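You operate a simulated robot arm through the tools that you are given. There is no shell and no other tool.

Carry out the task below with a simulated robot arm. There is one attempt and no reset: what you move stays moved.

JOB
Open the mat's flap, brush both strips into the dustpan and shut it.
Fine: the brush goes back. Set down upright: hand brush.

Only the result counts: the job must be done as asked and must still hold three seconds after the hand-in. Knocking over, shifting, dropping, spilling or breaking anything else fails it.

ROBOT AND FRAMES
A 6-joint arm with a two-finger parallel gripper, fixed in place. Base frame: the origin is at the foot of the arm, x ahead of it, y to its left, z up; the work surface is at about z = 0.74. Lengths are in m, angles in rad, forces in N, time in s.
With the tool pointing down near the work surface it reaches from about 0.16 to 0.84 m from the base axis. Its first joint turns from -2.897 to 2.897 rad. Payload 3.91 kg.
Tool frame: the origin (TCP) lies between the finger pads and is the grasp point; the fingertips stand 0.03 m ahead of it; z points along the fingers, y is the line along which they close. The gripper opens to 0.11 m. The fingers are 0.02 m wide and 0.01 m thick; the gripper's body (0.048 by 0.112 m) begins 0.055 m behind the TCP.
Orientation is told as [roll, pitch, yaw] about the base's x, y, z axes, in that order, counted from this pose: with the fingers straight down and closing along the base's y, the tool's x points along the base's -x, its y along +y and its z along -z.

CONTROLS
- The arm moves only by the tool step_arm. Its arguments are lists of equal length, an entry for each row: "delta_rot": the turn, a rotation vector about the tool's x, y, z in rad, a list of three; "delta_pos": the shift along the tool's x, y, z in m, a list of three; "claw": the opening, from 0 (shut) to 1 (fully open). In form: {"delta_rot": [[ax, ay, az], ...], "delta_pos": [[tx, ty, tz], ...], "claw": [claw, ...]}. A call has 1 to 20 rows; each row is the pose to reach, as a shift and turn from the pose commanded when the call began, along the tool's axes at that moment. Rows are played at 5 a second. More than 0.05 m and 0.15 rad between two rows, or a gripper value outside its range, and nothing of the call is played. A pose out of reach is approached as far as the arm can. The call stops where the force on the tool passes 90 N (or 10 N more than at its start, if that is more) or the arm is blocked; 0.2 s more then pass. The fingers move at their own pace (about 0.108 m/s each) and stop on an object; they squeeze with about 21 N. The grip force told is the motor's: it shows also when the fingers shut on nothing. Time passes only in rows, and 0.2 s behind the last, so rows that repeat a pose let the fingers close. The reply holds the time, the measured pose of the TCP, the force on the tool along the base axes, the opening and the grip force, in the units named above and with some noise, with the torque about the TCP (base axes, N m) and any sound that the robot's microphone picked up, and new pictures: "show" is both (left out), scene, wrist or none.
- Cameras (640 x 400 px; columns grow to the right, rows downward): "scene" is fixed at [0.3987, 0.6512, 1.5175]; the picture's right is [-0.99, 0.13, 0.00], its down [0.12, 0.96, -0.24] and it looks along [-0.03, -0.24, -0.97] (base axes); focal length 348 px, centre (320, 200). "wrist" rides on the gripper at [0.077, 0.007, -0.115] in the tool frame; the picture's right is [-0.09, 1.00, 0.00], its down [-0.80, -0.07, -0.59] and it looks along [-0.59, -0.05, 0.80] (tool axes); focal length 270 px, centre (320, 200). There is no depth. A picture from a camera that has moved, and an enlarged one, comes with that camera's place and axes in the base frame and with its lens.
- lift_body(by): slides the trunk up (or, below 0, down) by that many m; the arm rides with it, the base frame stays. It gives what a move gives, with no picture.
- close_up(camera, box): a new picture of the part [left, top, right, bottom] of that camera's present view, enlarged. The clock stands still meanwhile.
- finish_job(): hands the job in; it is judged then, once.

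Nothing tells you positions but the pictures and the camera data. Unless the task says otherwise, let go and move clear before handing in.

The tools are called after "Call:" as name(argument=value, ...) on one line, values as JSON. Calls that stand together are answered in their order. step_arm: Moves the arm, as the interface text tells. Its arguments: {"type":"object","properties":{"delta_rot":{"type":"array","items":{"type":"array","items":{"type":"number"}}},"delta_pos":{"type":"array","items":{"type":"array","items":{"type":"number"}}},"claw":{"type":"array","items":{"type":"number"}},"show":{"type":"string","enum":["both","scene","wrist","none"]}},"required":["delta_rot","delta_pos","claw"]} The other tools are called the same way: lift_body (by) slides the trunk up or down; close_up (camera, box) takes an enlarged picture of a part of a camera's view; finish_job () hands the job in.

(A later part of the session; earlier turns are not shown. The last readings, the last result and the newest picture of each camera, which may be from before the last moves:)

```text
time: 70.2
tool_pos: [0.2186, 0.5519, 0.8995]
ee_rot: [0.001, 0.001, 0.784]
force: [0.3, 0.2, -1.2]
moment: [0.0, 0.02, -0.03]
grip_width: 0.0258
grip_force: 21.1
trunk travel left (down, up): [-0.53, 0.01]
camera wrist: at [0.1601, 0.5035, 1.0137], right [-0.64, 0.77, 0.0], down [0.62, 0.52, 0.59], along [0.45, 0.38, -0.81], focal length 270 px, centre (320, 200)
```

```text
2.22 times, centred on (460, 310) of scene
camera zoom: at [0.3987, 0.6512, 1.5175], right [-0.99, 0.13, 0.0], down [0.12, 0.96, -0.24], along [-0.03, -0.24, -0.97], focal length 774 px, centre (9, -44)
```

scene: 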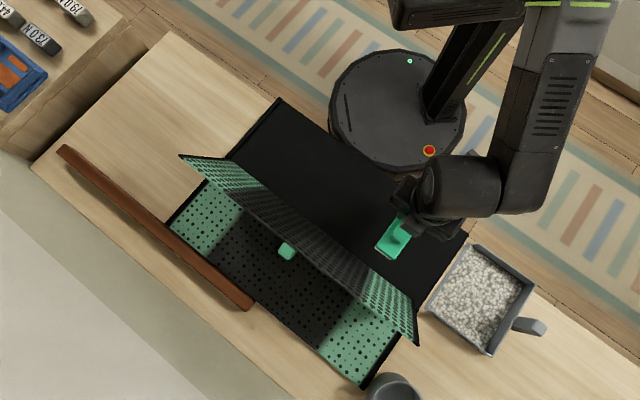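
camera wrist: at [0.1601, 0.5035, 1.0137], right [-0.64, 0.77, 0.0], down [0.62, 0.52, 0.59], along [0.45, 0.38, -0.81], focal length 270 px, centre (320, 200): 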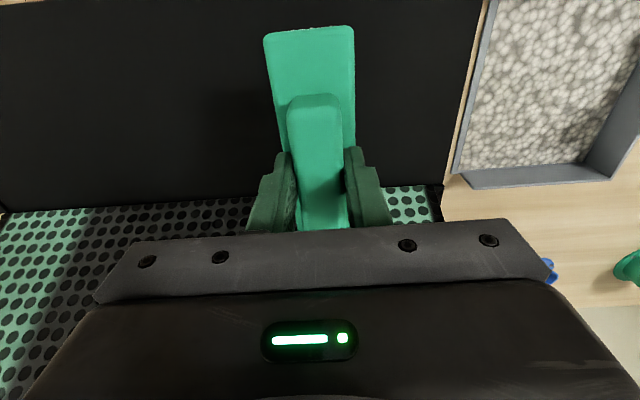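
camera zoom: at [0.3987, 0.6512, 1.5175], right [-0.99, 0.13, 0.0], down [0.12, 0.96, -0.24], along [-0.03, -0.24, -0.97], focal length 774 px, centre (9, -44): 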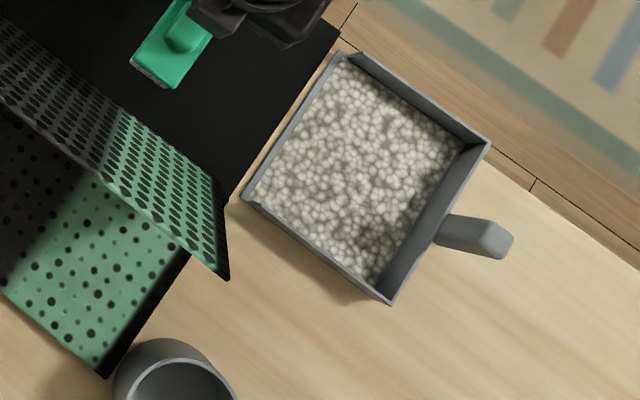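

The tray is swept clean, and the pan is full and unmoved. Now I'll take the brush home.

Call:
step_arm(delta_rot=[[0, 0, 0], [0, 0, 0], [0, 0, 0], [0, 0, 0], [0, 0, 0], [0, 0, 0], [0, 0, 0], [0, 0, 0], [0, 0, 0], [0, 0, 0], [0, 0, 0], [0, 0, 0], [0, 0, 0]], delta_pos=[[0, -0.045, 0], [0, -0.09, 0], [0, -0.135, 0], [0, -0.18, 0], [0, -0.225, 0], [0, -0.27, 0], [0, -0.315, 0], [0, -0.36, 0], [0, -0.405, 0], [-0.008, -0.45, 0], [-0.02, -0.495, 0], [-0.034, -0.54, 0], [-0.0415, -0.5672, 0.03]], claw=[0, 0, 0, 0, 0, 0, 0, 0, 0, 0, 0, 0, 0])

Call:
close_up(camera="scene", box=[130, 50, 260, 140])

```text
time: 73.0
tool_pos: [0.6514, 0.1828, 0.8729]
ee_rot: [-0.002, 0.003, 0.785]
force: [-0.9, 0.1, -1.5]
moment: [0.0, -0.01, 0.02]
grip_width: 0.0256
grip_force: 20.7
trunk travel left (down, up): [-0.53, 0.01]
camera wrist: at [0.5925, 0.1327, 0.9863], right [-0.64, 0.77, 0.0], down [0.62, 0.52, 0.59], along [0.45, 0.38, -0.81], focal length 270 px, centre (320, 200)
```

scene: 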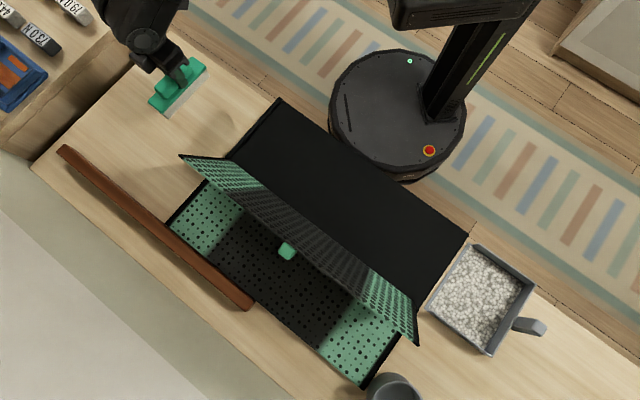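
wrist: 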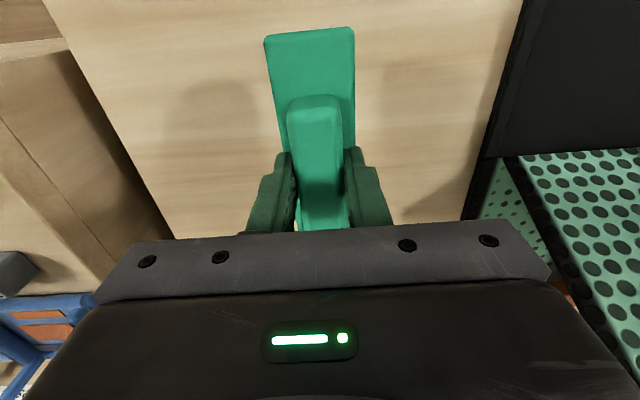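

```text
4.44 times, centred on (195, 95) of scene
camera zoom: at [0.3987, 0.6512, 1.5175], right [-0.99, 0.13, 0.0], down [0.12, 0.96, -0.24], along [-0.03, -0.24, -0.97], focal length 1549 px, centre (876, 667)
```

zoom: 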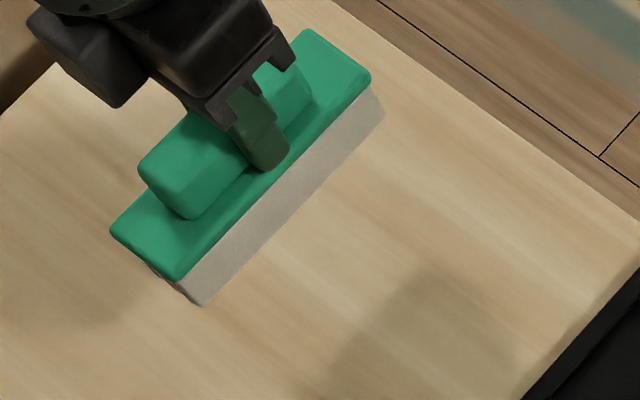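

Call:
step_arm(delta_rot=[[0, 0, 0], [0, 0, 0]], delta_pos=[[0.0036, 0, 0.03], [0.0036, 0, 0.057]], claw=[0, 0], show="none")

Call:
close_up(camera="scene", box=[130, 50, 260, 140])

```text
time: 73.6
tool_pos: [0.6464, 0.178, 0.8127]
ee_rot: [0.0, 0.001, 0.785]
force: [0.5, -0.4, -1.5]
moment: [0.04, 0.04, -0.05]
grip_width: 0.0255
grip_force: 20.8
trunk travel left (down, up): [-0.53, 0.01]
```

```text
4.44 times, centred on (195, 95) of scene
camera zoom: at [0.3987, 0.6512, 1.5175], right [-0.99, 0.13, 0.0], down [0.12, 0.96, -0.24], along [-0.03, -0.24, -0.97], focal length 1549 px, centre (876, 667)
```

zoom: 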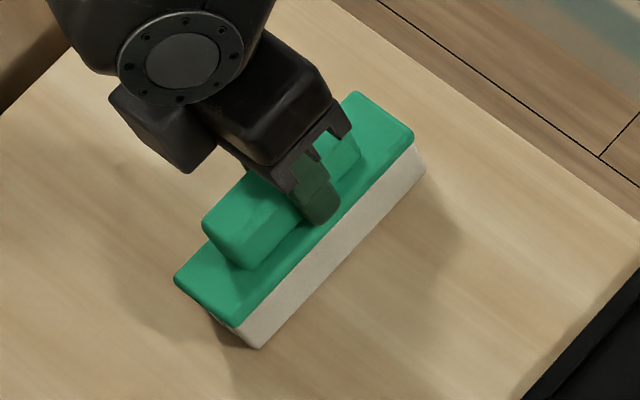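

Call:
step_arm(delta_rot=[[0, 0, 0], [0, 0, 0], [0, 0, 0]], delta_pos=[[-0.0006, 0.0015, 0.0005], [-0.0006, 0.0015, 0.0015], [-0.0006, 0.0015, 0.0025]], claw=[0, 0, 0], show="none")

Call:
close_up(camera="scene", box=[130, 50, 260, 140])

```text
time: 74.4
tool_pos: [0.6468, 0.1799, 0.8109]
ee_rot: [-0.001, 0.004, 0.785]
force: [-0.6, -0.3, -1.2]
moment: [-0.01, 0.0, 0.0]
grip_width: 0.0256
grip_force: 21.0
trunk travel left (down, up): [-0.53, 0.01]
```

```text
4.44 times, centred on (195, 95) of scene
camera zoom: at [0.3987, 0.6512, 1.5175], right [-0.99, 0.13, 0.0], down [0.12, 0.96, -0.24], along [-0.03, -0.24, -0.97], focal length 1549 px, centre (876, 667)
```

zoom: 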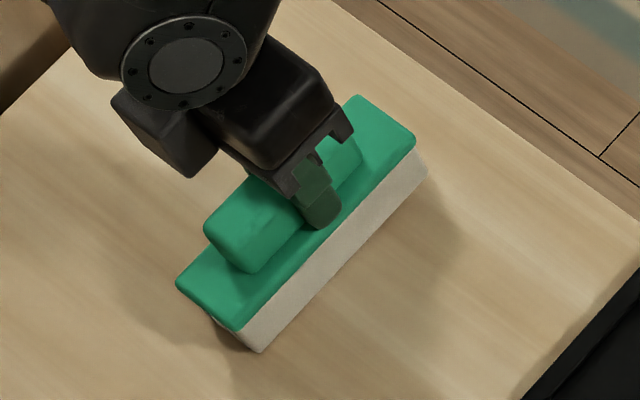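

Call:
step_arm(delta_rot=[[0, 0, 0], [0, 0, 0], [0, 0, 0]], delta_pos=[[0, 0, 0.0006], [0, 0, 0.0012], [0, 0, 0.0015]], claw=[0, 0, 0], show="none")

```text
time: 75.2
tool_pos: [0.6455, 0.1793, 0.8113]
ee_rot: [-0.001, 0.002, 0.786]
force: [0.4, -0.6, 2.5]
moment: [0.11, -0.09, -0.04]
grip_width: 0.0255
grip_force: 20.9
trunk travel left (down, up): [-0.53, 0.01]
```

Light contact, so the brush is standing on the table. I'll release it and rise.

Call:
step_arm(delta_rot=[[0, 0, 0], [0, 0, 0], [0, 0, 0], [0, 0, 0], [0, 0, 0], [0, 0, 0]], delta_pos=[[0, 0, 0], [0, 0, 0], [0, 0, -0.03], [0, 0, -0.07], [0, 0, -0.11], [0, 0, -0.14]], claw=[0.5, 0.5, 0.5, 0.5, 0.5, 0.5])

Call:
close_up(camera="scene", box=[130, 50, 260, 140])

Call:
close_up(camera="scene", box=[160, 130, 440, 350])

```text
time: 76.6
tool_pos: [0.6453, 0.1831, 0.952]
ee_rot: [0.0, 0.004, 0.786]
force: [-0.8, -0.1, 0.0]
moment: [-0.02, 0.03, -0.01]
grip_width: 0.0551
grip_force: 0.1
trunk travel left (down, up): [-0.53, 0.01]
camera wrist: at [0.586, 0.133, 1.0661], right [-0.64, 0.77, 0.0], down [0.62, 0.52, 0.59], along [0.46, 0.38, -0.81], focal length 270 px, centre (320, 200)
```

scene: 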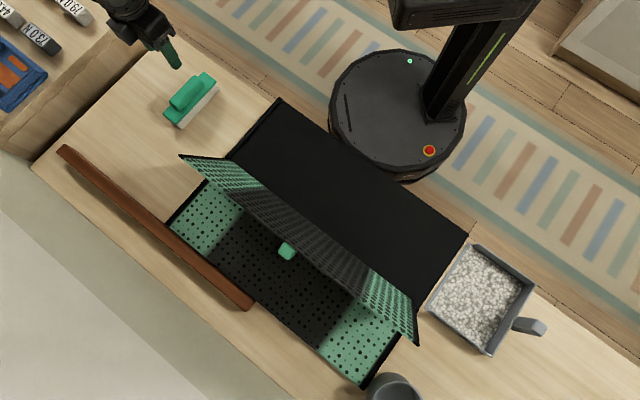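
wrist: 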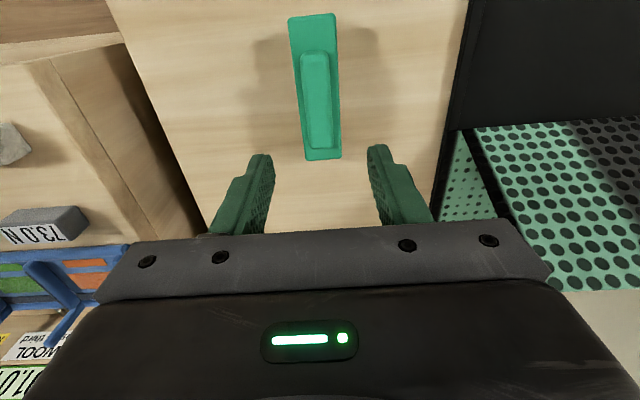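

```text
4.44 times, centred on (195, 95) of scene
camera zoom: at [0.3987, 0.6512, 1.5175], right [-0.99, 0.13, 0.0], down [0.12, 0.96, -0.24], along [-0.03, -0.24, -0.97], focal length 1549 px, centre (876, 667)
```

zoom: 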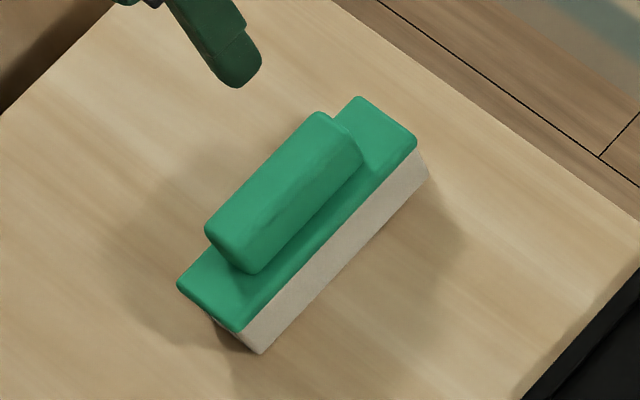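

```text
1.82 times, centred on (300, 240) of scene
camera zoom: at [0.3987, 0.6512, 1.5175], right [-0.99, 0.13, 0.0], down [0.12, 0.96, -0.24], along [-0.03, -0.24, -0.97], focal length 634 px, centre (356, 127)
```

zoom: 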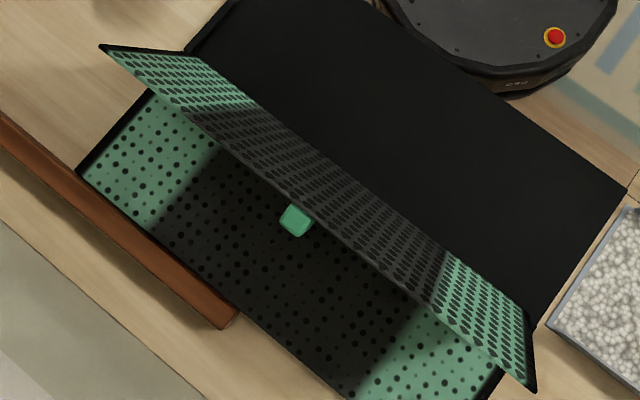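

The brush is back exactly where it started. Next I'll close the flap by going around its far side, straddling the tab, and reversing the opening motion.

Call:
step_arm(delta_rot=[[0, 0, 0], [0, 0, 0], [0, 0, 0], [0, 0, 0], [0, 0, 0], [0, 0, 0], [0, 0, 0], [0, 0, 0], [0, 0, 0], [0, 0, 0], [0, 0, 0], [0, 0, 0], [0, 0, 0]], delta_pos=[[0, 0, -0.05], [0, 0, -0.1], [-0.019, 0.0425, -0.1], [-0.038, 0.085, -0.1], [-0.057, 0.1275, -0.1], [-0.076, 0.17, -0.1], [-0.095, 0.2126, -0.1], [-0.114, 0.255, -0.1], [-0.133, 0.2975, -0.1], [-0.152, 0.34, -0.1], [-0.171, 0.3828, -0.1], [-0.189, 0.4253, -0.1], [-0.189, 0.4253, -0.08]], claw=[0.5, 0.5, 0.5, 0.5, 0.5, 0.5, 0.5, 0.5, 0.5, 0.5, 0.5, 0.5, 0.5])

Call:
close_up(camera="wrist", box=[160, 0, 480, 240])

```text
time: 79.4
tool_pos: [0.4794, 0.6182, 1.0288]
ee_rot: [-0.001, 0.004, 0.784]
force: [0.4, 0.8, 0.8]
moment: [0.0, 0.0, 0.03]
grip_width: 0.055
grip_force: 0.0
trunk travel left (down, up): [-0.53, 0.01]
camera wrist: at [0.4193, 0.5682, 1.144], right [-0.64, 0.77, 0.0], down [0.62, 0.52, 0.59], along [0.46, 0.38, -0.81], focal length 270 px, centre (320, 200)
```

scene: 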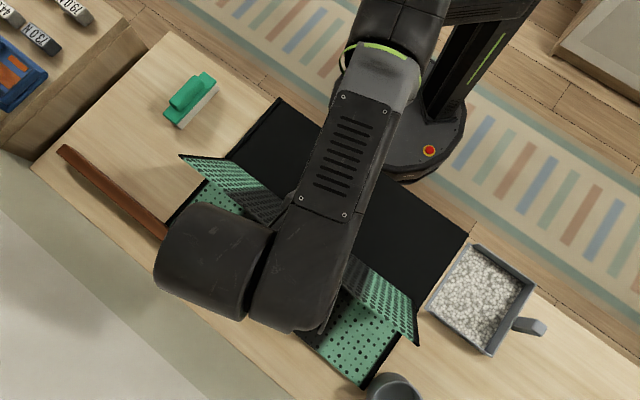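
wrist: 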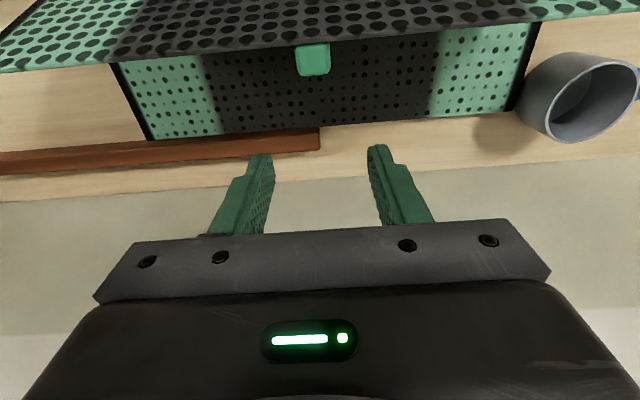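

```text
1.67 times, centred on (320, 120) of wrist
camera zoom: at [0.4193, 0.5682, 1.144], right [-0.64, 0.77, 0.0], down [0.62, 0.52, 0.59], along [0.46, 0.38, -0.81], focal length 450 px, centre (320, 333)
```

zoom: 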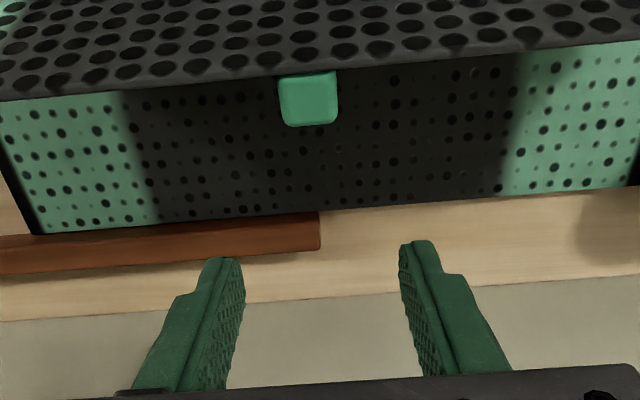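

Call:
step_arm(delta_rot=[[0, 0, 0], [0, 0, 0], [0, 0, 0], [0, 0.075, 0], [0, 0.15, 0], [0, 0.22, 0], [0, 0.29, 0]], delta_pos=[[0, -0.0015, 0.045], [0, -0.003, 0.09], [0, -0.003, 0.12], [0.013, -0.003, 0.115], [0.026, -0.003, 0.109], [0.0335, -0.003, 0.104], [0.041, -0.003, 0.099]], claw=[0.5, 0.5, 0.5, 0.5, 0.5, 0.5, 0.5])

Call:
close_up(camera="wrist", box=[160, 0, 480, 240])

```text
time: 81.0
tool_pos: [0.4502, 0.5834, 0.9301]
ee_rot: [-0.001, 0.295, 0.785]
force: [0.1, 0.7, 0.0]
moment: [0.02, -0.02, 0.0]
grip_width: 0.0551
grip_force: 0.1
trunk travel left (down, up): [-0.53, 0.01]
camera wrist: at [0.4172, 0.5593, 1.0617], right [-0.64, 0.76, -0.03], down [0.71, 0.61, 0.34], along [0.27, 0.2, -0.94], focal length 270 px, centre (320, 200)
```

scene: 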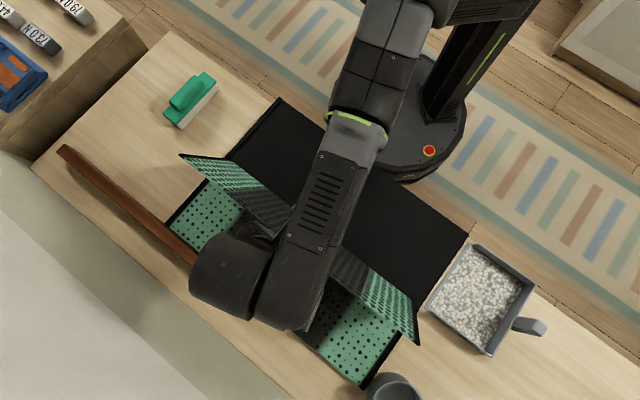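
wrist: 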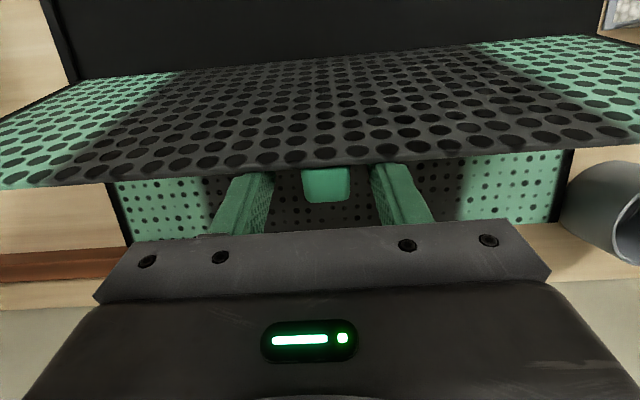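

```text
1.67 times, centred on (320, 120) of wrist
camera zoom: at [0.4172, 0.5593, 1.0617], right [-0.64, 0.76, -0.03], down [0.71, 0.61, 0.34], along [0.27, 0.2, -0.94], focal length 450 px, centre (320, 333)
```

zoom: 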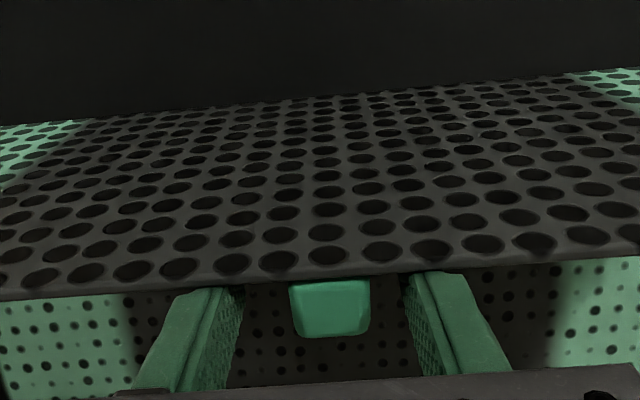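

Call:
step_arm(delta_rot=[[0, 0.05, 0], [0, 0.1, 0], [0, 0.146, 0], [0, 0.146, 0], [0, 0.146, 0], [0, 0.146, 0]], delta_pos=[[0.004, 0, -0.0012], [0.008, 0, -0.0024], [0.012, 0, -0.0036], [0.012, 0, -0.0036], [0.012, 0, -0.0036], [0.012, 0, -0.0036]], claw=[0.5, 0.5, 0.5, 0, 0, 0])

Call:
close_up(camera="wrist", box=[160, 0, 480, 240])

```text
time: 82.4
tool_pos: [0.4441, 0.5756, 0.9376]
ee_rot: [-0.002, 0.438, 0.786]
force: [-3.8, 6.3, 0.8]
moment: [0.36, 0.07, -0.28]
grip_width: 0.026
grip_force: 21.4
trunk travel left (down, up): [-0.53, 0.01]
camera wrist: at [0.4244, 0.5667, 1.0736], right [-0.65, 0.76, -0.04], down [0.74, 0.64, 0.2], along [0.18, 0.1, -0.98], focal length 270 px, centre (320, 200)
```

scene: 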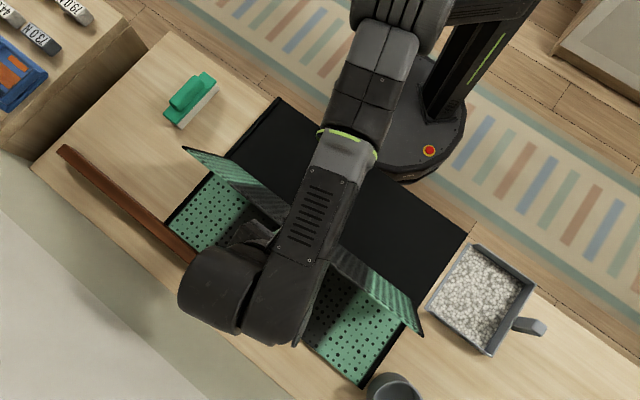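
wrist: 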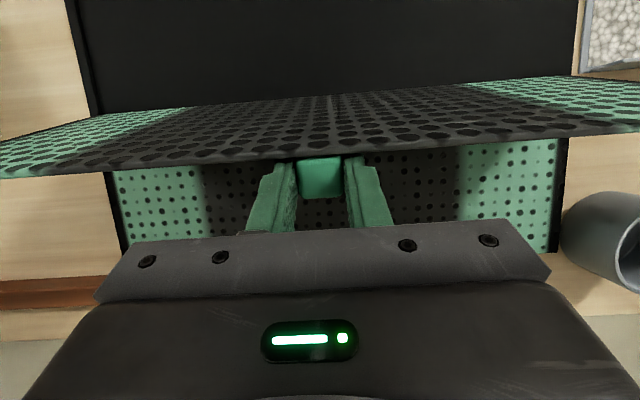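

```text
1.67 times, centred on (320, 120) of wrist
camera zoom: at [0.4244, 0.5667, 1.0736], right [-0.65, 0.76, -0.04], down [0.74, 0.64, 0.2], along [0.18, 0.1, -0.98], focal length 450 px, centre (320, 333)
```

zoom: 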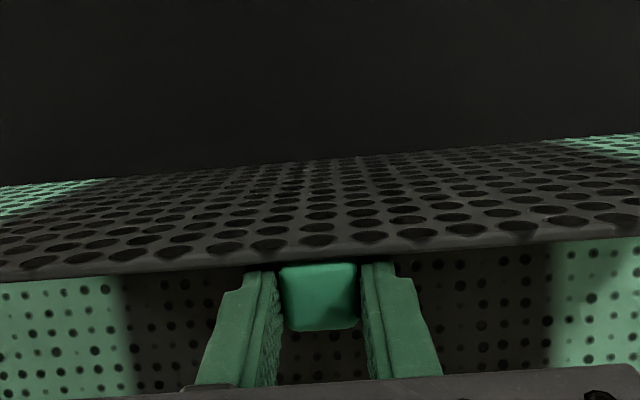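

The tab is gripped at about 110°. I'll reverse the arc down to 60° first.

Call:
step_arm(delta_rot=[[0, 0, 0], [0, 0, 0], [0, -0.0226, 0], [0, -0.0453, 0], [0, -0.067, 0], [0, -0.089, 0], [0, -0.111, 0], [0, -0.1326, 0], [0, -0.154, 0], [0, -0.1762, 0]], delta_pos=[[0.0156, 0, 0.0013], [0.0312, 0, 0.0037], [0.0466, 0, 0.0076], [0.0618, 0, 0.0125], [0.0763, 0, 0.019], [0.0905, 0, 0.0264], [0.1038, 0, 0.0351], [0.1165, 0, 0.0448], [0.128, 0, 0.0556], [0.1387, 0, 0.0674]], claw=[0, 0, 0, 0, 0, 0, 0, 0, 0, 0])

```text
time: 84.6
tool_pos: [0.3329, 0.4667, 0.9373]
ee_rot: [0.0, 0.26, 0.786]
force: [-3.6, 7.1, 50.4]
moment: [1.03, -0.06, -0.28]
grip_width: 0.026
grip_force: 21.0
trunk travel left (down, up): [-0.53, 0.01]
camera wrist: at [0.2964, 0.4398, 1.0669], right [-0.64, 0.76, -0.02], down [0.7, 0.61, 0.37], along [0.3, 0.22, -0.93], focal length 270 px, centre (320, 200)
```

scene: 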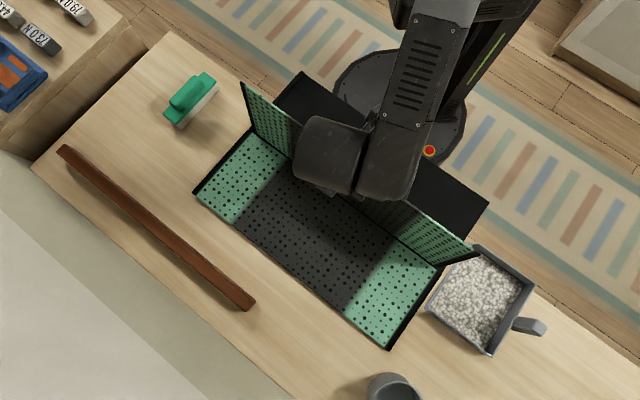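
wrist: 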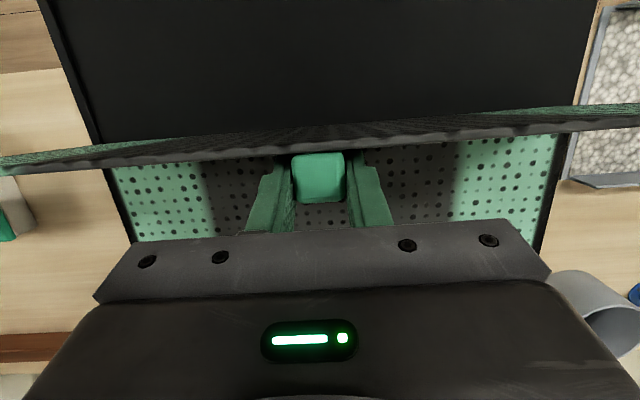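

The mat slid toward the robot again because the fingertips jammed against the flap instead of letting it pivot. I'll stop and measure the current state.

Call:
close_up(camera="scene", box=[180, 60, 500, 260])

Call:
close_up(camera="scene", box=[180, 160, 500, 360])

Call:
close_up(camera="wrist", box=[220, 100, 420, 240])

```text
2.00 times, centred on (340, 160) of scene
camera zoom: at [0.3987, 0.6512, 1.5175], right [-0.99, 0.13, 0.0], down [0.12, 0.96, -0.24], along [-0.03, -0.24, -0.97], focal length 697 px, centre (280, 280)
```

zoom: 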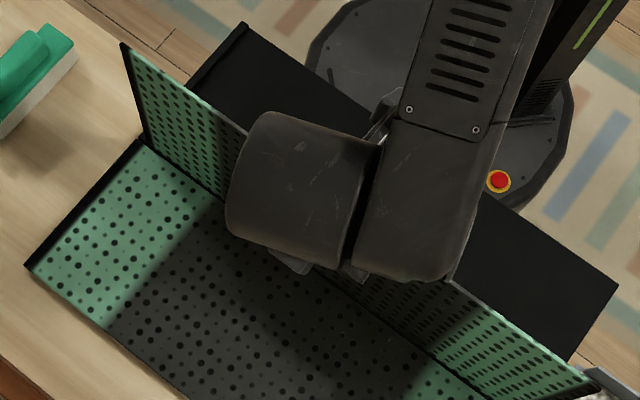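

```text
2.00 times, centred on (340, 260) of scene
camera zoom: at [0.3987, 0.6512, 1.5175], right [-0.99, 0.13, 0.0], down [0.12, 0.96, -0.24], along [-0.03, -0.24, -0.97], focal length 697 px, centre (280, 80)
```

zoom: 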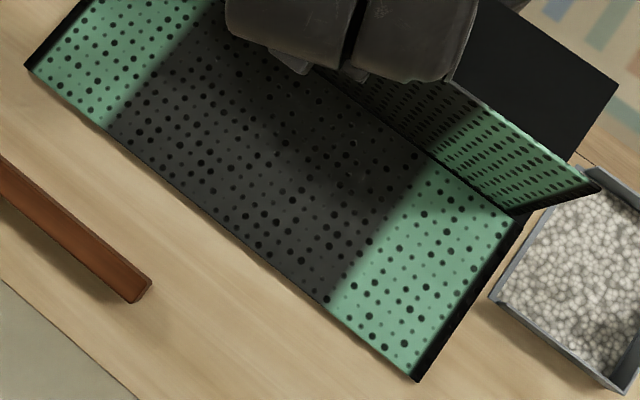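

```text
2.86 times, centred on (320, 170) of wrist
camera zoom: at [0.2964, 0.4398, 1.0669], right [-0.64, 0.76, -0.02], down [0.7, 0.61, 0.37], along [0.3, 0.22, -0.93], focal length 772 px, centre (320, 286)
```

zoom: 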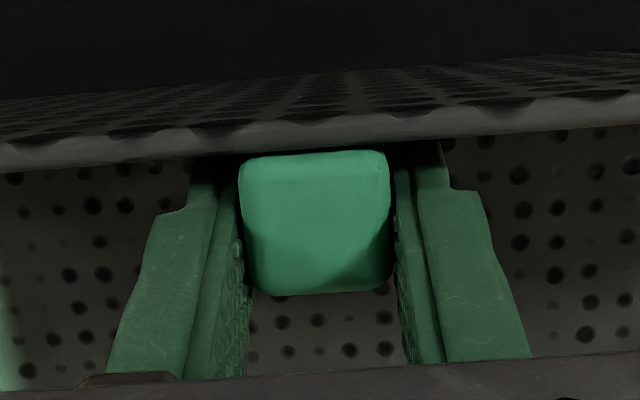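

The hinge now lies at v≈0.555 and the flap is near 85°. Being closer, the arm can tilt more, so I'll rotate the gripper about the tab to relieve the jam before lowering.

Call:
step_arm(delta_rot=[[0, 0, 0], [0, 0.07, 0], [0, 0.138, 0], [0, 0.2, 0], [0, 0.268, 0], [0, 0.333, 0], [0, 0.398, 0]], delta_pos=[[0.0042, 0, -0.0046], [0.0024, 0, -0.0046], [0.0006, 0, -0.0043], [-0.001, 0, -0.004], [-0.0027, 0, -0.0036], [-0.0043, 0, -0.003], [-0.0059, 0, -0.0025]], claw=[0, 0, 0, 0, 0, 0, 0])

Call:
close_up(camera="scene", box=[180, 60, 500, 260])

Call:
close_up(camera="wrist", box=[220, 60, 420, 240])

```text
time: 86.2
tool_pos: [0.3409, 0.4717, 0.9339]
ee_rot: [-0.002, 0.662, 0.782]
force: [0.1, 0.5, -5.6]
moment: [0.58, -0.2, -0.22]
grip_width: 0.0259
grip_force: 21.3
trunk travel left (down, up): [-0.53, 0.01]
camera wrist: at [0.342, 0.4833, 1.0724], right [-0.66, 0.75, -0.06], down [0.75, 0.66, -0.02], along [0.02, -0.06, -1.0], focal length 270 px, centre (320, 200)
```

scene: 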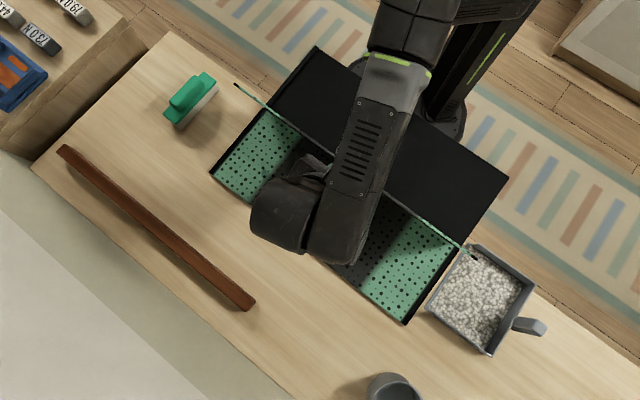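
wrist: 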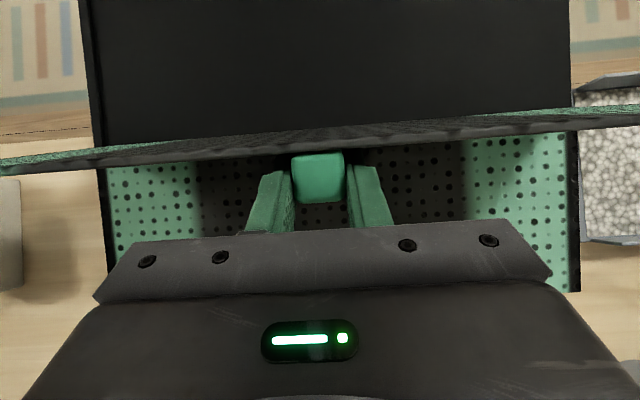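

```text
2.00 times, centred on (340, 160) of scene
camera zoom: at [0.3987, 0.6512, 1.5175], right [-0.99, 0.13, 0.0], down [0.12, 0.96, -0.24], along [-0.03, -0.24, -0.97], focal length 697 px, centre (280, 280)
```

zoom: 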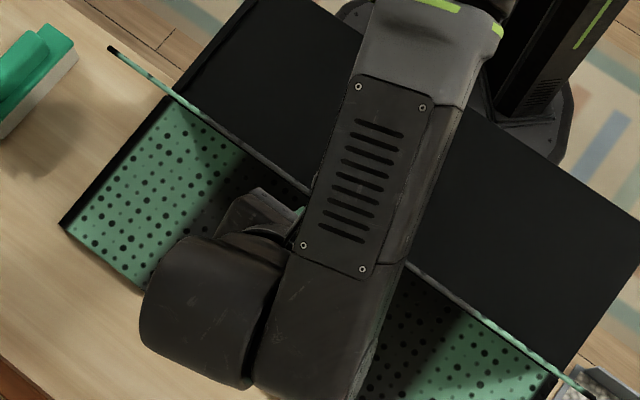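

```text
2.22 times, centred on (320, 150) of wrist
camera zoom: at [0.342, 0.4833, 1.0724], right [-0.66, 0.75, -0.06], down [0.75, 0.66, -0.02], along [0.02, -0.06, -1.0], focal length 601 px, centre (320, 311)
```

zoom: 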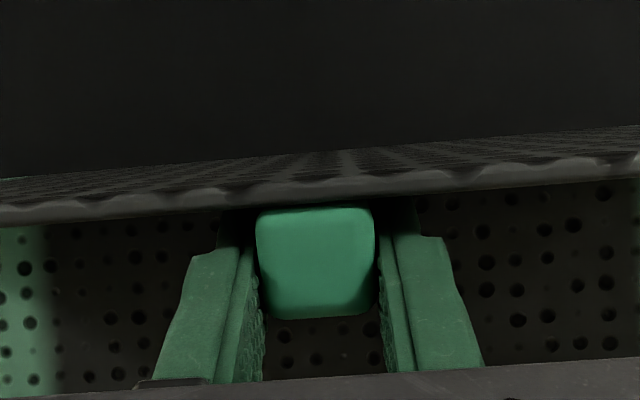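

The tab is held too firmly to pivot, so the flap turned with the gripper (flap ≈108°, hinge now at v≈0.495). I'll swing the gripper rigidly with the flap around that hinge to close it.

Call:
step_arm(delta_rot=[[0, -0.07, 0], [0, -0.1396, 0], [0, -0.21, 0], [0, -0.2793, 0], [0, -0.349, 0], [0, -0.4189, 0], [0, -0.489, 0], [0, -0.5585, 0]], delta_pos=[[0.0132, 0, 0.0038], [0.0263, 0, 0.0087], [0.0389, 0, 0.0145], [0.0512, 0, 0.021], [0.0628, 0, 0.0285], [0.074, 0, 0.0366], [0.0845, 0, 0.0456], [0.0946, 0, 0.0552]], claw=[0, 0, 0, 0, 0, 0, 0, 0])

Call:
close_up(camera="scene", box=[180, 60, 500, 260])

```text
time: 88.0
tool_pos: [0.2632, 0.3942, 0.9504]
ee_rot: [0.0, 0.101, 0.785]
force: [-0.9, 0.0, -7.0]
moment: [-0.1, 0.13, 0.12]
grip_width: 0.0257
grip_force: 21.2
trunk travel left (down, up): [-0.53, 0.01]
camera wrist: at [0.2126, 0.3527, 1.0718], right [-0.64, 0.77, -0.01], down [0.66, 0.56, 0.51], along [0.4, 0.32, -0.86], focal length 270 px, centre (320, 200)
```

scene: 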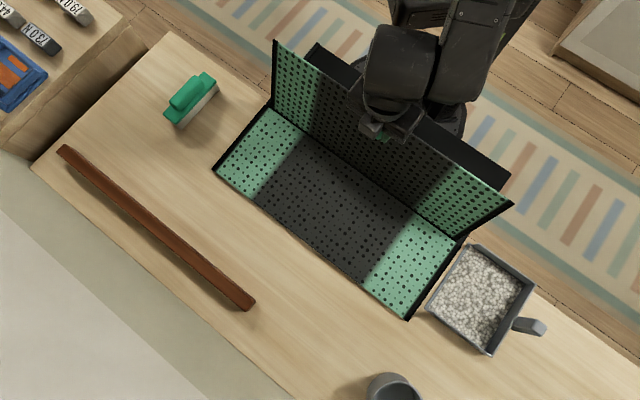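
wrist: 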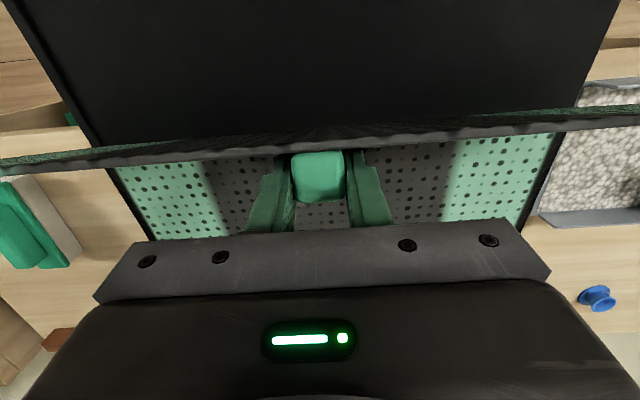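

```text
2.00 times, centred on (340, 160) of scene
camera zoom: at [0.3987, 0.6512, 1.5175], right [-0.99, 0.13, 0.0], down [0.12, 0.96, -0.24], along [-0.03, -0.24, -0.97], focal length 697 px, centre (280, 280)
```

zoom: 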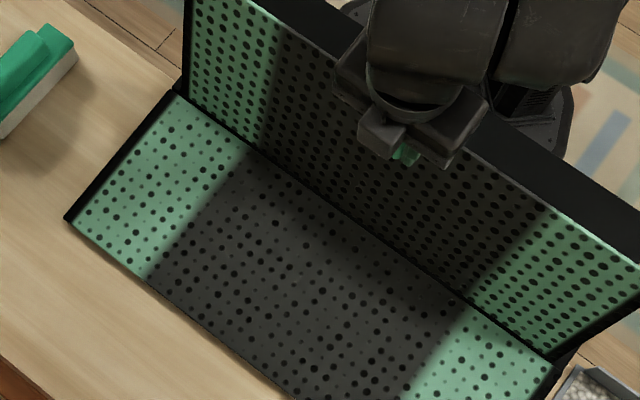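

The rigid swing works: forces are small and the mat stays put. I'll continue lowering.

Call:
step_arm(delta_rot=[[0, -0.07, 0], [0, -0.1396, 0], [0, -0.21, 0], [0, -0.2793, 0], [0, -0.349, 0], [0, -0.4189, 0], [0, -0.489, 0], [0, -0.5585, 0]], delta_pos=[[0.0132, 0, 0.0038], [0.0263, 0, 0.0087], [0.0389, 0, 0.0145], [0.0512, 0, 0.021], [0.0628, 0, 0.0285], [0.074, 0, 0.0366], [0.0845, 0, 0.0456], [0.0946, 0, 0.0552]], claw=[0, 0, 0, 0, 0, 0, 0, 0])

```text
time: 90.0
tool_pos: [0.2339, 0.3162, 0.9149]
ee_rot: [-0.004, -0.427, 0.405]
force: [0.5, -1.6, -6.0]
moment: [-0.1, 0.56, -0.09]
grip_width: 0.0262
grip_force: 21.3
out of reach, approached as far as the arm can: row 5, 6, 7, 8
trunk travel left (down, up): [-0.53, 0.01]
stopped in row 8: the arm was blocked; the commanded pose is now the measured one
camera wrist: at [0.1231, 0.2769, 0.9877], right [-0.32, 0.95, 0.03], down [0.47, 0.13, 0.87], along [0.82, 0.29, -0.49], focal length 270 px, centre (320, 200)
```

scene: 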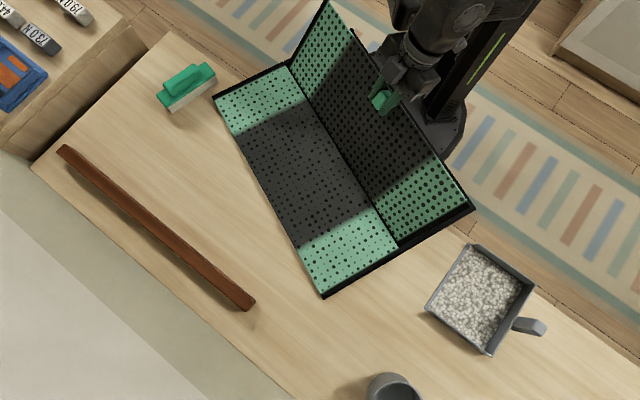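
wrist: 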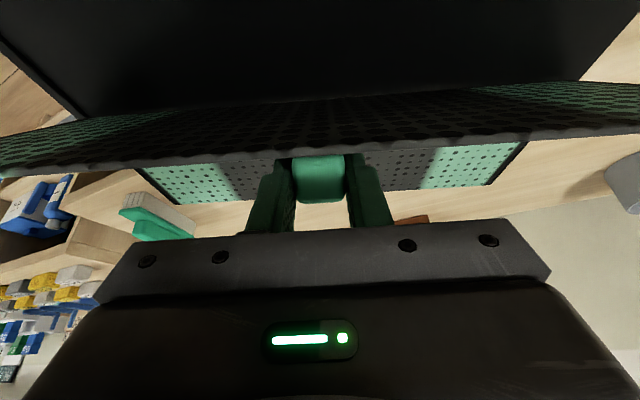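

The arm reached its fold limit and twisted, dragging the mat around and bumping the brush. I'll reverse to the previous reachable pose while still holding the tab, which should bring the mat back with it.

Call:
step_arm(delta_rot=[[-0.0088, 0.0749, -0.0542], [-0.0177, 0.1498, -0.1085], [-0.0265, 0.2247, -0.1627], [-0.0354, 0.2996, -0.2169], [-0.0442, 0.3745, -0.2711], [-0.0531, 0.4494, -0.3254], [-0.0619, 0.5243, -0.3796]], delta_pos=[[-0.0096, 0.0086, -0.0012], [-0.0192, 0.0172, -0.0024], [-0.0288, 0.0258, -0.0036], [-0.0384, 0.0344, -0.0049], [-0.048, 0.043, -0.0061], [-0.0576, 0.0516, -0.0073], [-0.0672, 0.0602, -0.0085]], claw=[0, 0, 0, 0, 0, 0, 0])

Call:
close_up(camera="scene", box=[130, 40, 330, 165])

```text
time: 91.6
tool_pos: [0.2636, 0.3952, 0.9507]
ee_rot: [-0.003, 0.107, 0.784]
force: [1.5, -0.4, -6.2]
moment: [0.36, 0.05, -0.28]
grip_width: 0.0279
grip_force: 21.1
out of reach, approached as far as the arm can: row 3
trunk travel left (down, up): [-0.53, 0.01]
camera wrist: at [0.2134, 0.3547, 1.0731], right [-0.64, 0.77, -0.01], down [0.66, 0.56, 0.51], along [0.4, 0.32, -0.86], focal length 270 px, centre (320, 200)
```

scene: 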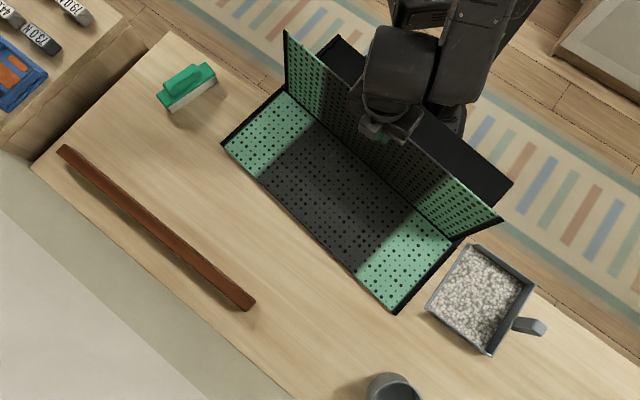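
wrist: 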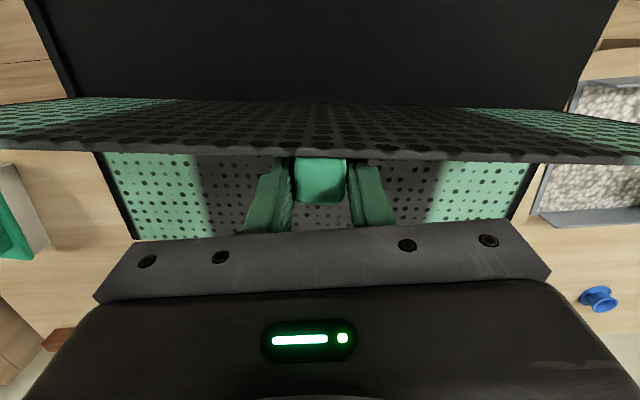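

```text
3.20 times, centred on (230, 102) of scene
camera zoom: at [0.3987, 0.6512, 1.5175], right [-0.99, 0.13, 0.0], down [0.12, 0.96, -0.24], along [-0.03, -0.24, -0.97], focal length 1115 px, centre (608, 512)
```

zoom: 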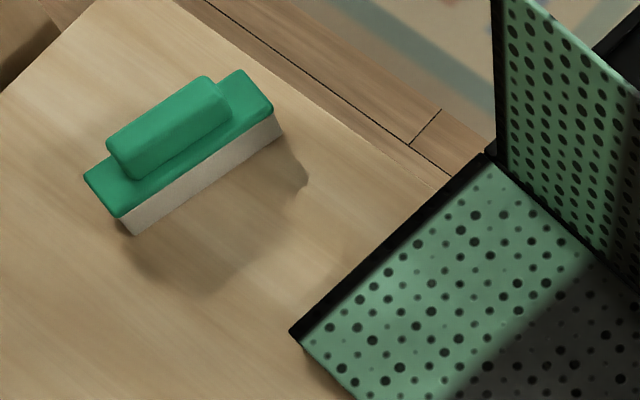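

The mat came back most of the way, slightly turned, and the brush is upright but rotated, so I'll fix it later. Now I'll measure the mat pose and slide it back toward its place while holding the tab.

Call:
close_up(camera="scene", box=[200, 60, 520, 260])

Call:
close_up(camera="scene", box=[200, 130, 520, 330])

```text
2.00 times, centred on (360, 160) of scene
camera zoom: at [0.3987, 0.6512, 1.5175], right [-0.99, 0.13, 0.0], down [0.12, 0.96, -0.24], along [-0.03, -0.24, -0.97], focal length 697 px, centre (240, 280)
```

zoom: 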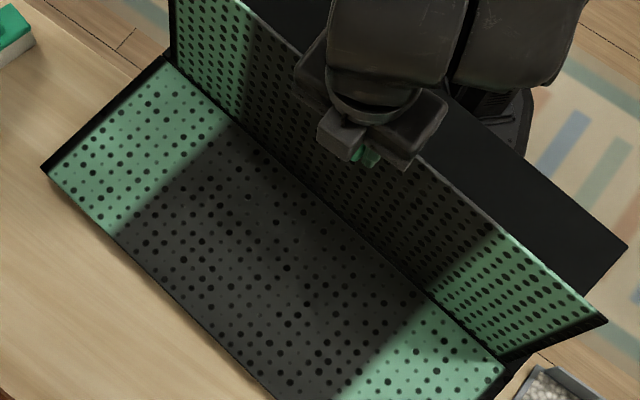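

```text
2.00 times, centred on (360, 230) of scene
camera zoom: at [0.3987, 0.6512, 1.5175], right [-0.99, 0.13, 0.0], down [0.12, 0.96, -0.24], along [-0.03, -0.24, -0.97], focal length 697 px, centre (240, 140)
```

zoom: 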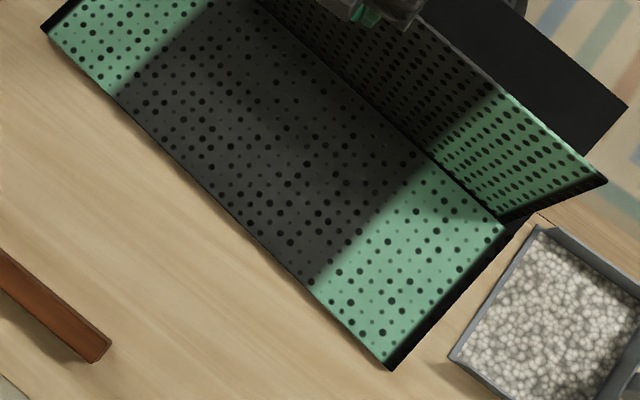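

Call:
step_arm(delta_rot=[[0, 0, -0.03], [0, 0, -0.06], [0, 0, -0.09], [0, 0, -0.1165], [0, 0, -0.1165], [0, 0, -0.1165]], delta_pos=[[-0.0149, 0.001, -0.0016], [-0.0298, 0.002, -0.0032], [-0.0447, 0.003, -0.0048], [-0.0597, 0.004, -0.0064], [-0.0746, 0.005, -0.008], [-0.0845, 0.005, -0.0091]], claw=[0, 0, 0, 0, 0, 0])

```text
time: 93.0
tool_pos: [0.3199, 0.4597, 0.9524]
ee_rot: [0.007, 0.104, 0.9]
force: [0.9, -0.9, -5.9]
moment: [0.0, -0.13, -0.15]
grip_width: 0.0269
grip_force: 20.6
trunk travel left (down, up): [-0.53, 0.01]
camera wrist: at [0.2755, 0.4124, 1.0735], right [-0.73, 0.69, 0.0], down [0.59, 0.63, 0.51], along [0.35, 0.37, -0.86], focal length 270 px, centre (320, 200)
```

scene: 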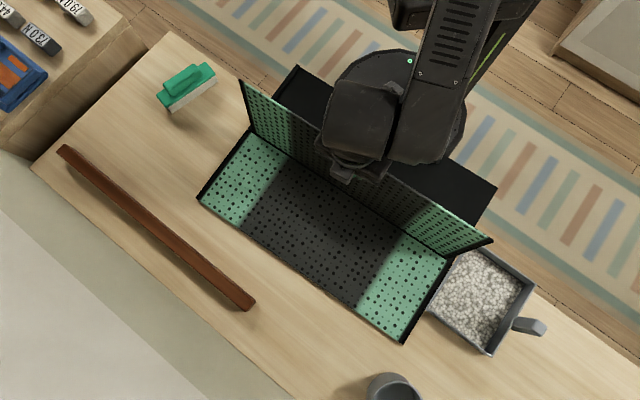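
wrist: 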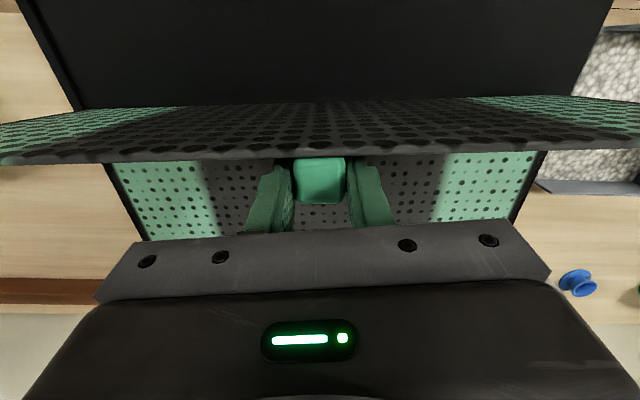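

The mat slides easily and precisely with the gripper. It's about 0.097 m short, 14 mm too far right and 0.06 rad over-rotated, so I'll correct all three together.

Call:
step_arm(delta_rot=[[0, 0, 0.015], [0, 0, 0.03], [0, 0, 0.045], [0, 0, 0.0605], [0, 0, 0.0605], [0, 0, 0.0605], [0, 0, 0.0605]], delta_pos=[[-0.0094, -0.005, -0.001], [-0.0236, -0.01, -0.0024], [-0.0378, -0.0145, -0.0039], [-0.052, -0.0185, -0.0054], [-0.0661, -0.021, -0.0068], [-0.0803, -0.0235, -0.0083], [-0.0943, -0.025, -0.0098]], claw=[0, 0, 0, 0, 0, 0, 0])

Call:
close_up(camera="scene", box=[150, 150, 420, 390])

Call:
close_up(camera="scene", box=[220, 80, 480, 240])

Call:
close_up(camera="scene", box=[340, 220, 580, 400])

```text
time: 94.6
tool_pos: [0.3957, 0.5188, 0.9515]
ee_rot: [0.002, 0.107, 0.841]
force: [-2.7, 0.1, -7.3]
moment: [-0.01, 0.39, -0.28]
grip_width: 0.0261
grip_force: 21.1
trunk travel left (down, up): [-0.53, 0.01]
camera wrist: at [0.3481, 0.4746, 1.0729], right [-0.68, 0.73, -0.01], down [0.63, 0.59, 0.51], along [0.37, 0.34, -0.86], focal length 270 px, centre (320, 200)
```

scene: 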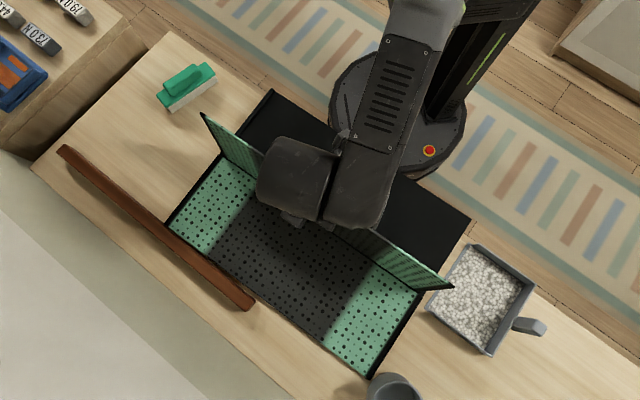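
wrist: 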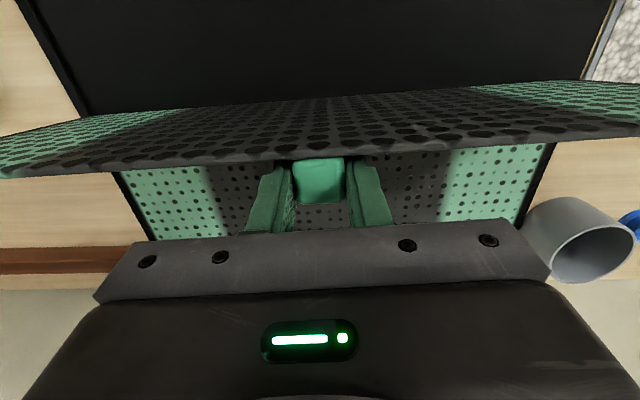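

```text
1.67 times, centred on (285, 270) of scene
camera zoom: at [0.3987, 0.6512, 1.5175], right [-0.99, 0.13, 0.0], down [0.12, 0.96, -0.24], along [-0.03, -0.24, -0.97], focal length 581 px, centre (378, 83)
```

zoom: 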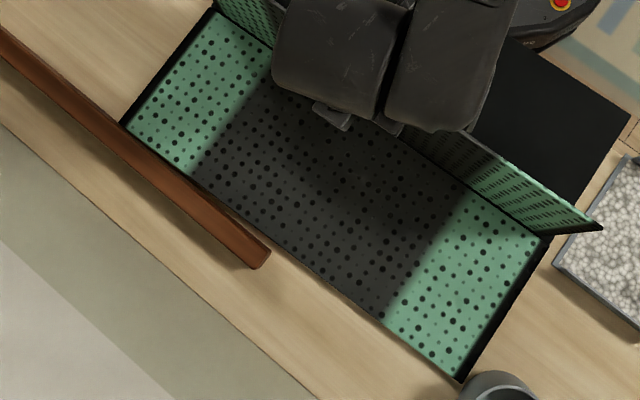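

```text
2.46 times, centred on (350, 160) of scene
camera zoom: at [0.3987, 0.6512, 1.5175], right [-0.99, 0.13, 0.0], down [0.12, 0.96, -0.24], along [-0.03, -0.24, -0.97], focal length 858 px, centre (246, 298)
```

zoom: 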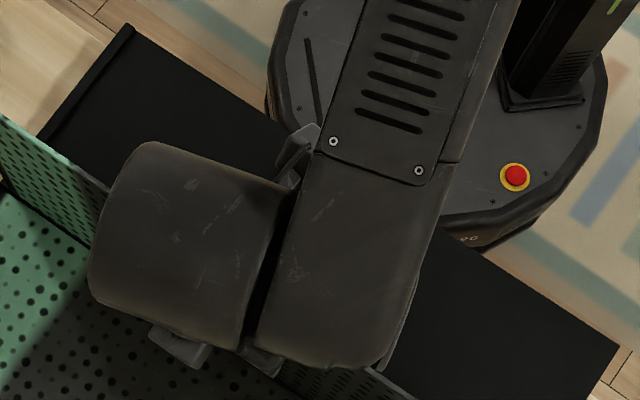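

```text
2.22 times, centred on (460, 310) of scene
camera zoom: at [0.3987, 0.6512, 1.5175], right [-0.99, 0.13, 0.0], down [0.12, 0.96, -0.24], along [-0.03, -0.24, -0.97], focal length 774 px, centre (9, -44)
```

zoom: 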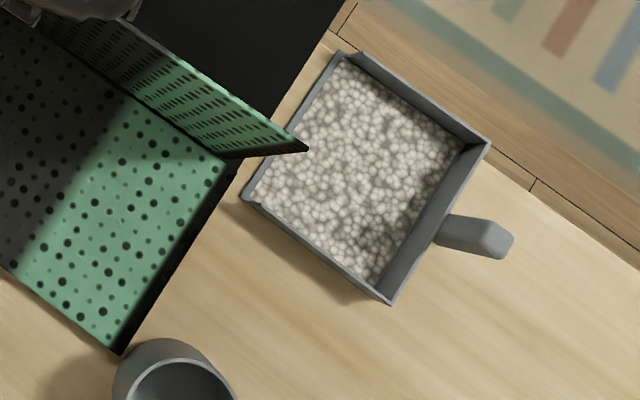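

The mat is nearly home (right end about 12 mm short, which I'll fix once the flap is shut). Now I'll swing the flap down rigidly about the hinge from here, checking reach as I go.

Call:
step_arm(delta_rot=[[0, -0.0873, 0], [0, -0.1745, 0], [0, -0.2618, 0], [0, -0.3491, 0], [0, -0.4363, 0]], delta_pos=[[0.0174, 0, 0.0017], [0.0346, 0, 0.0048], [0.0514, 0, 0.0094], [0.0677, 0, 0.0154], [0.0835, 0, 0.0229]], claw=[0, 0, 0, 0, 0])

```text
time: 95.8
tool_pos: [0.3413, 0.4547, 0.9375]
ee_rot: [0.002, -0.332, 0.838]
force: [0.3, -0.9, -6.6]
moment: [-0.6, 0.05, -0.31]
grip_width: 0.0259
grip_force: 20.9
trunk travel left (down, up): [-0.53, 0.01]
camera wrist: at [0.2621, 0.3765, 1.0202], right [-0.69, 0.73, 0.03], down [0.43, 0.37, 0.82], along [0.59, 0.58, -0.57], focal length 270 px, centre (320, 200)
```

scene: 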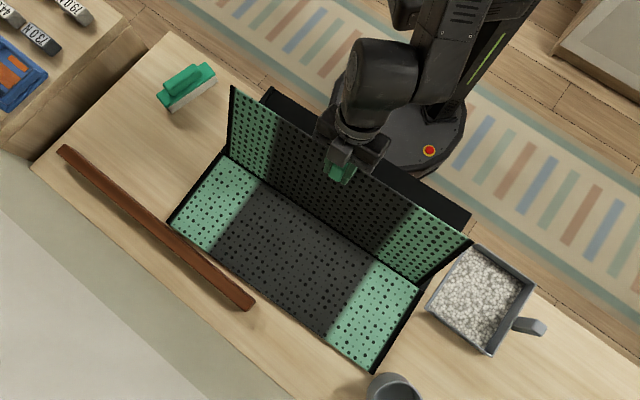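
wrist: 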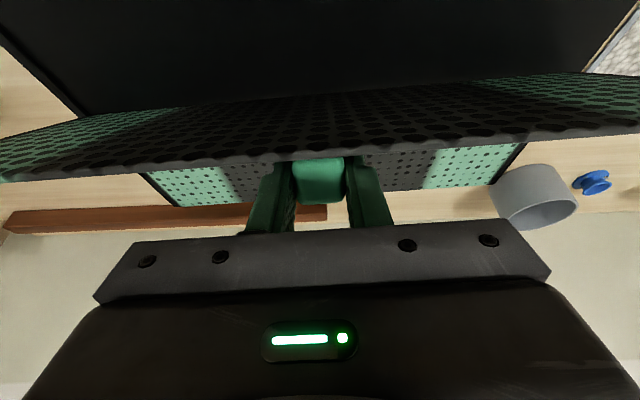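

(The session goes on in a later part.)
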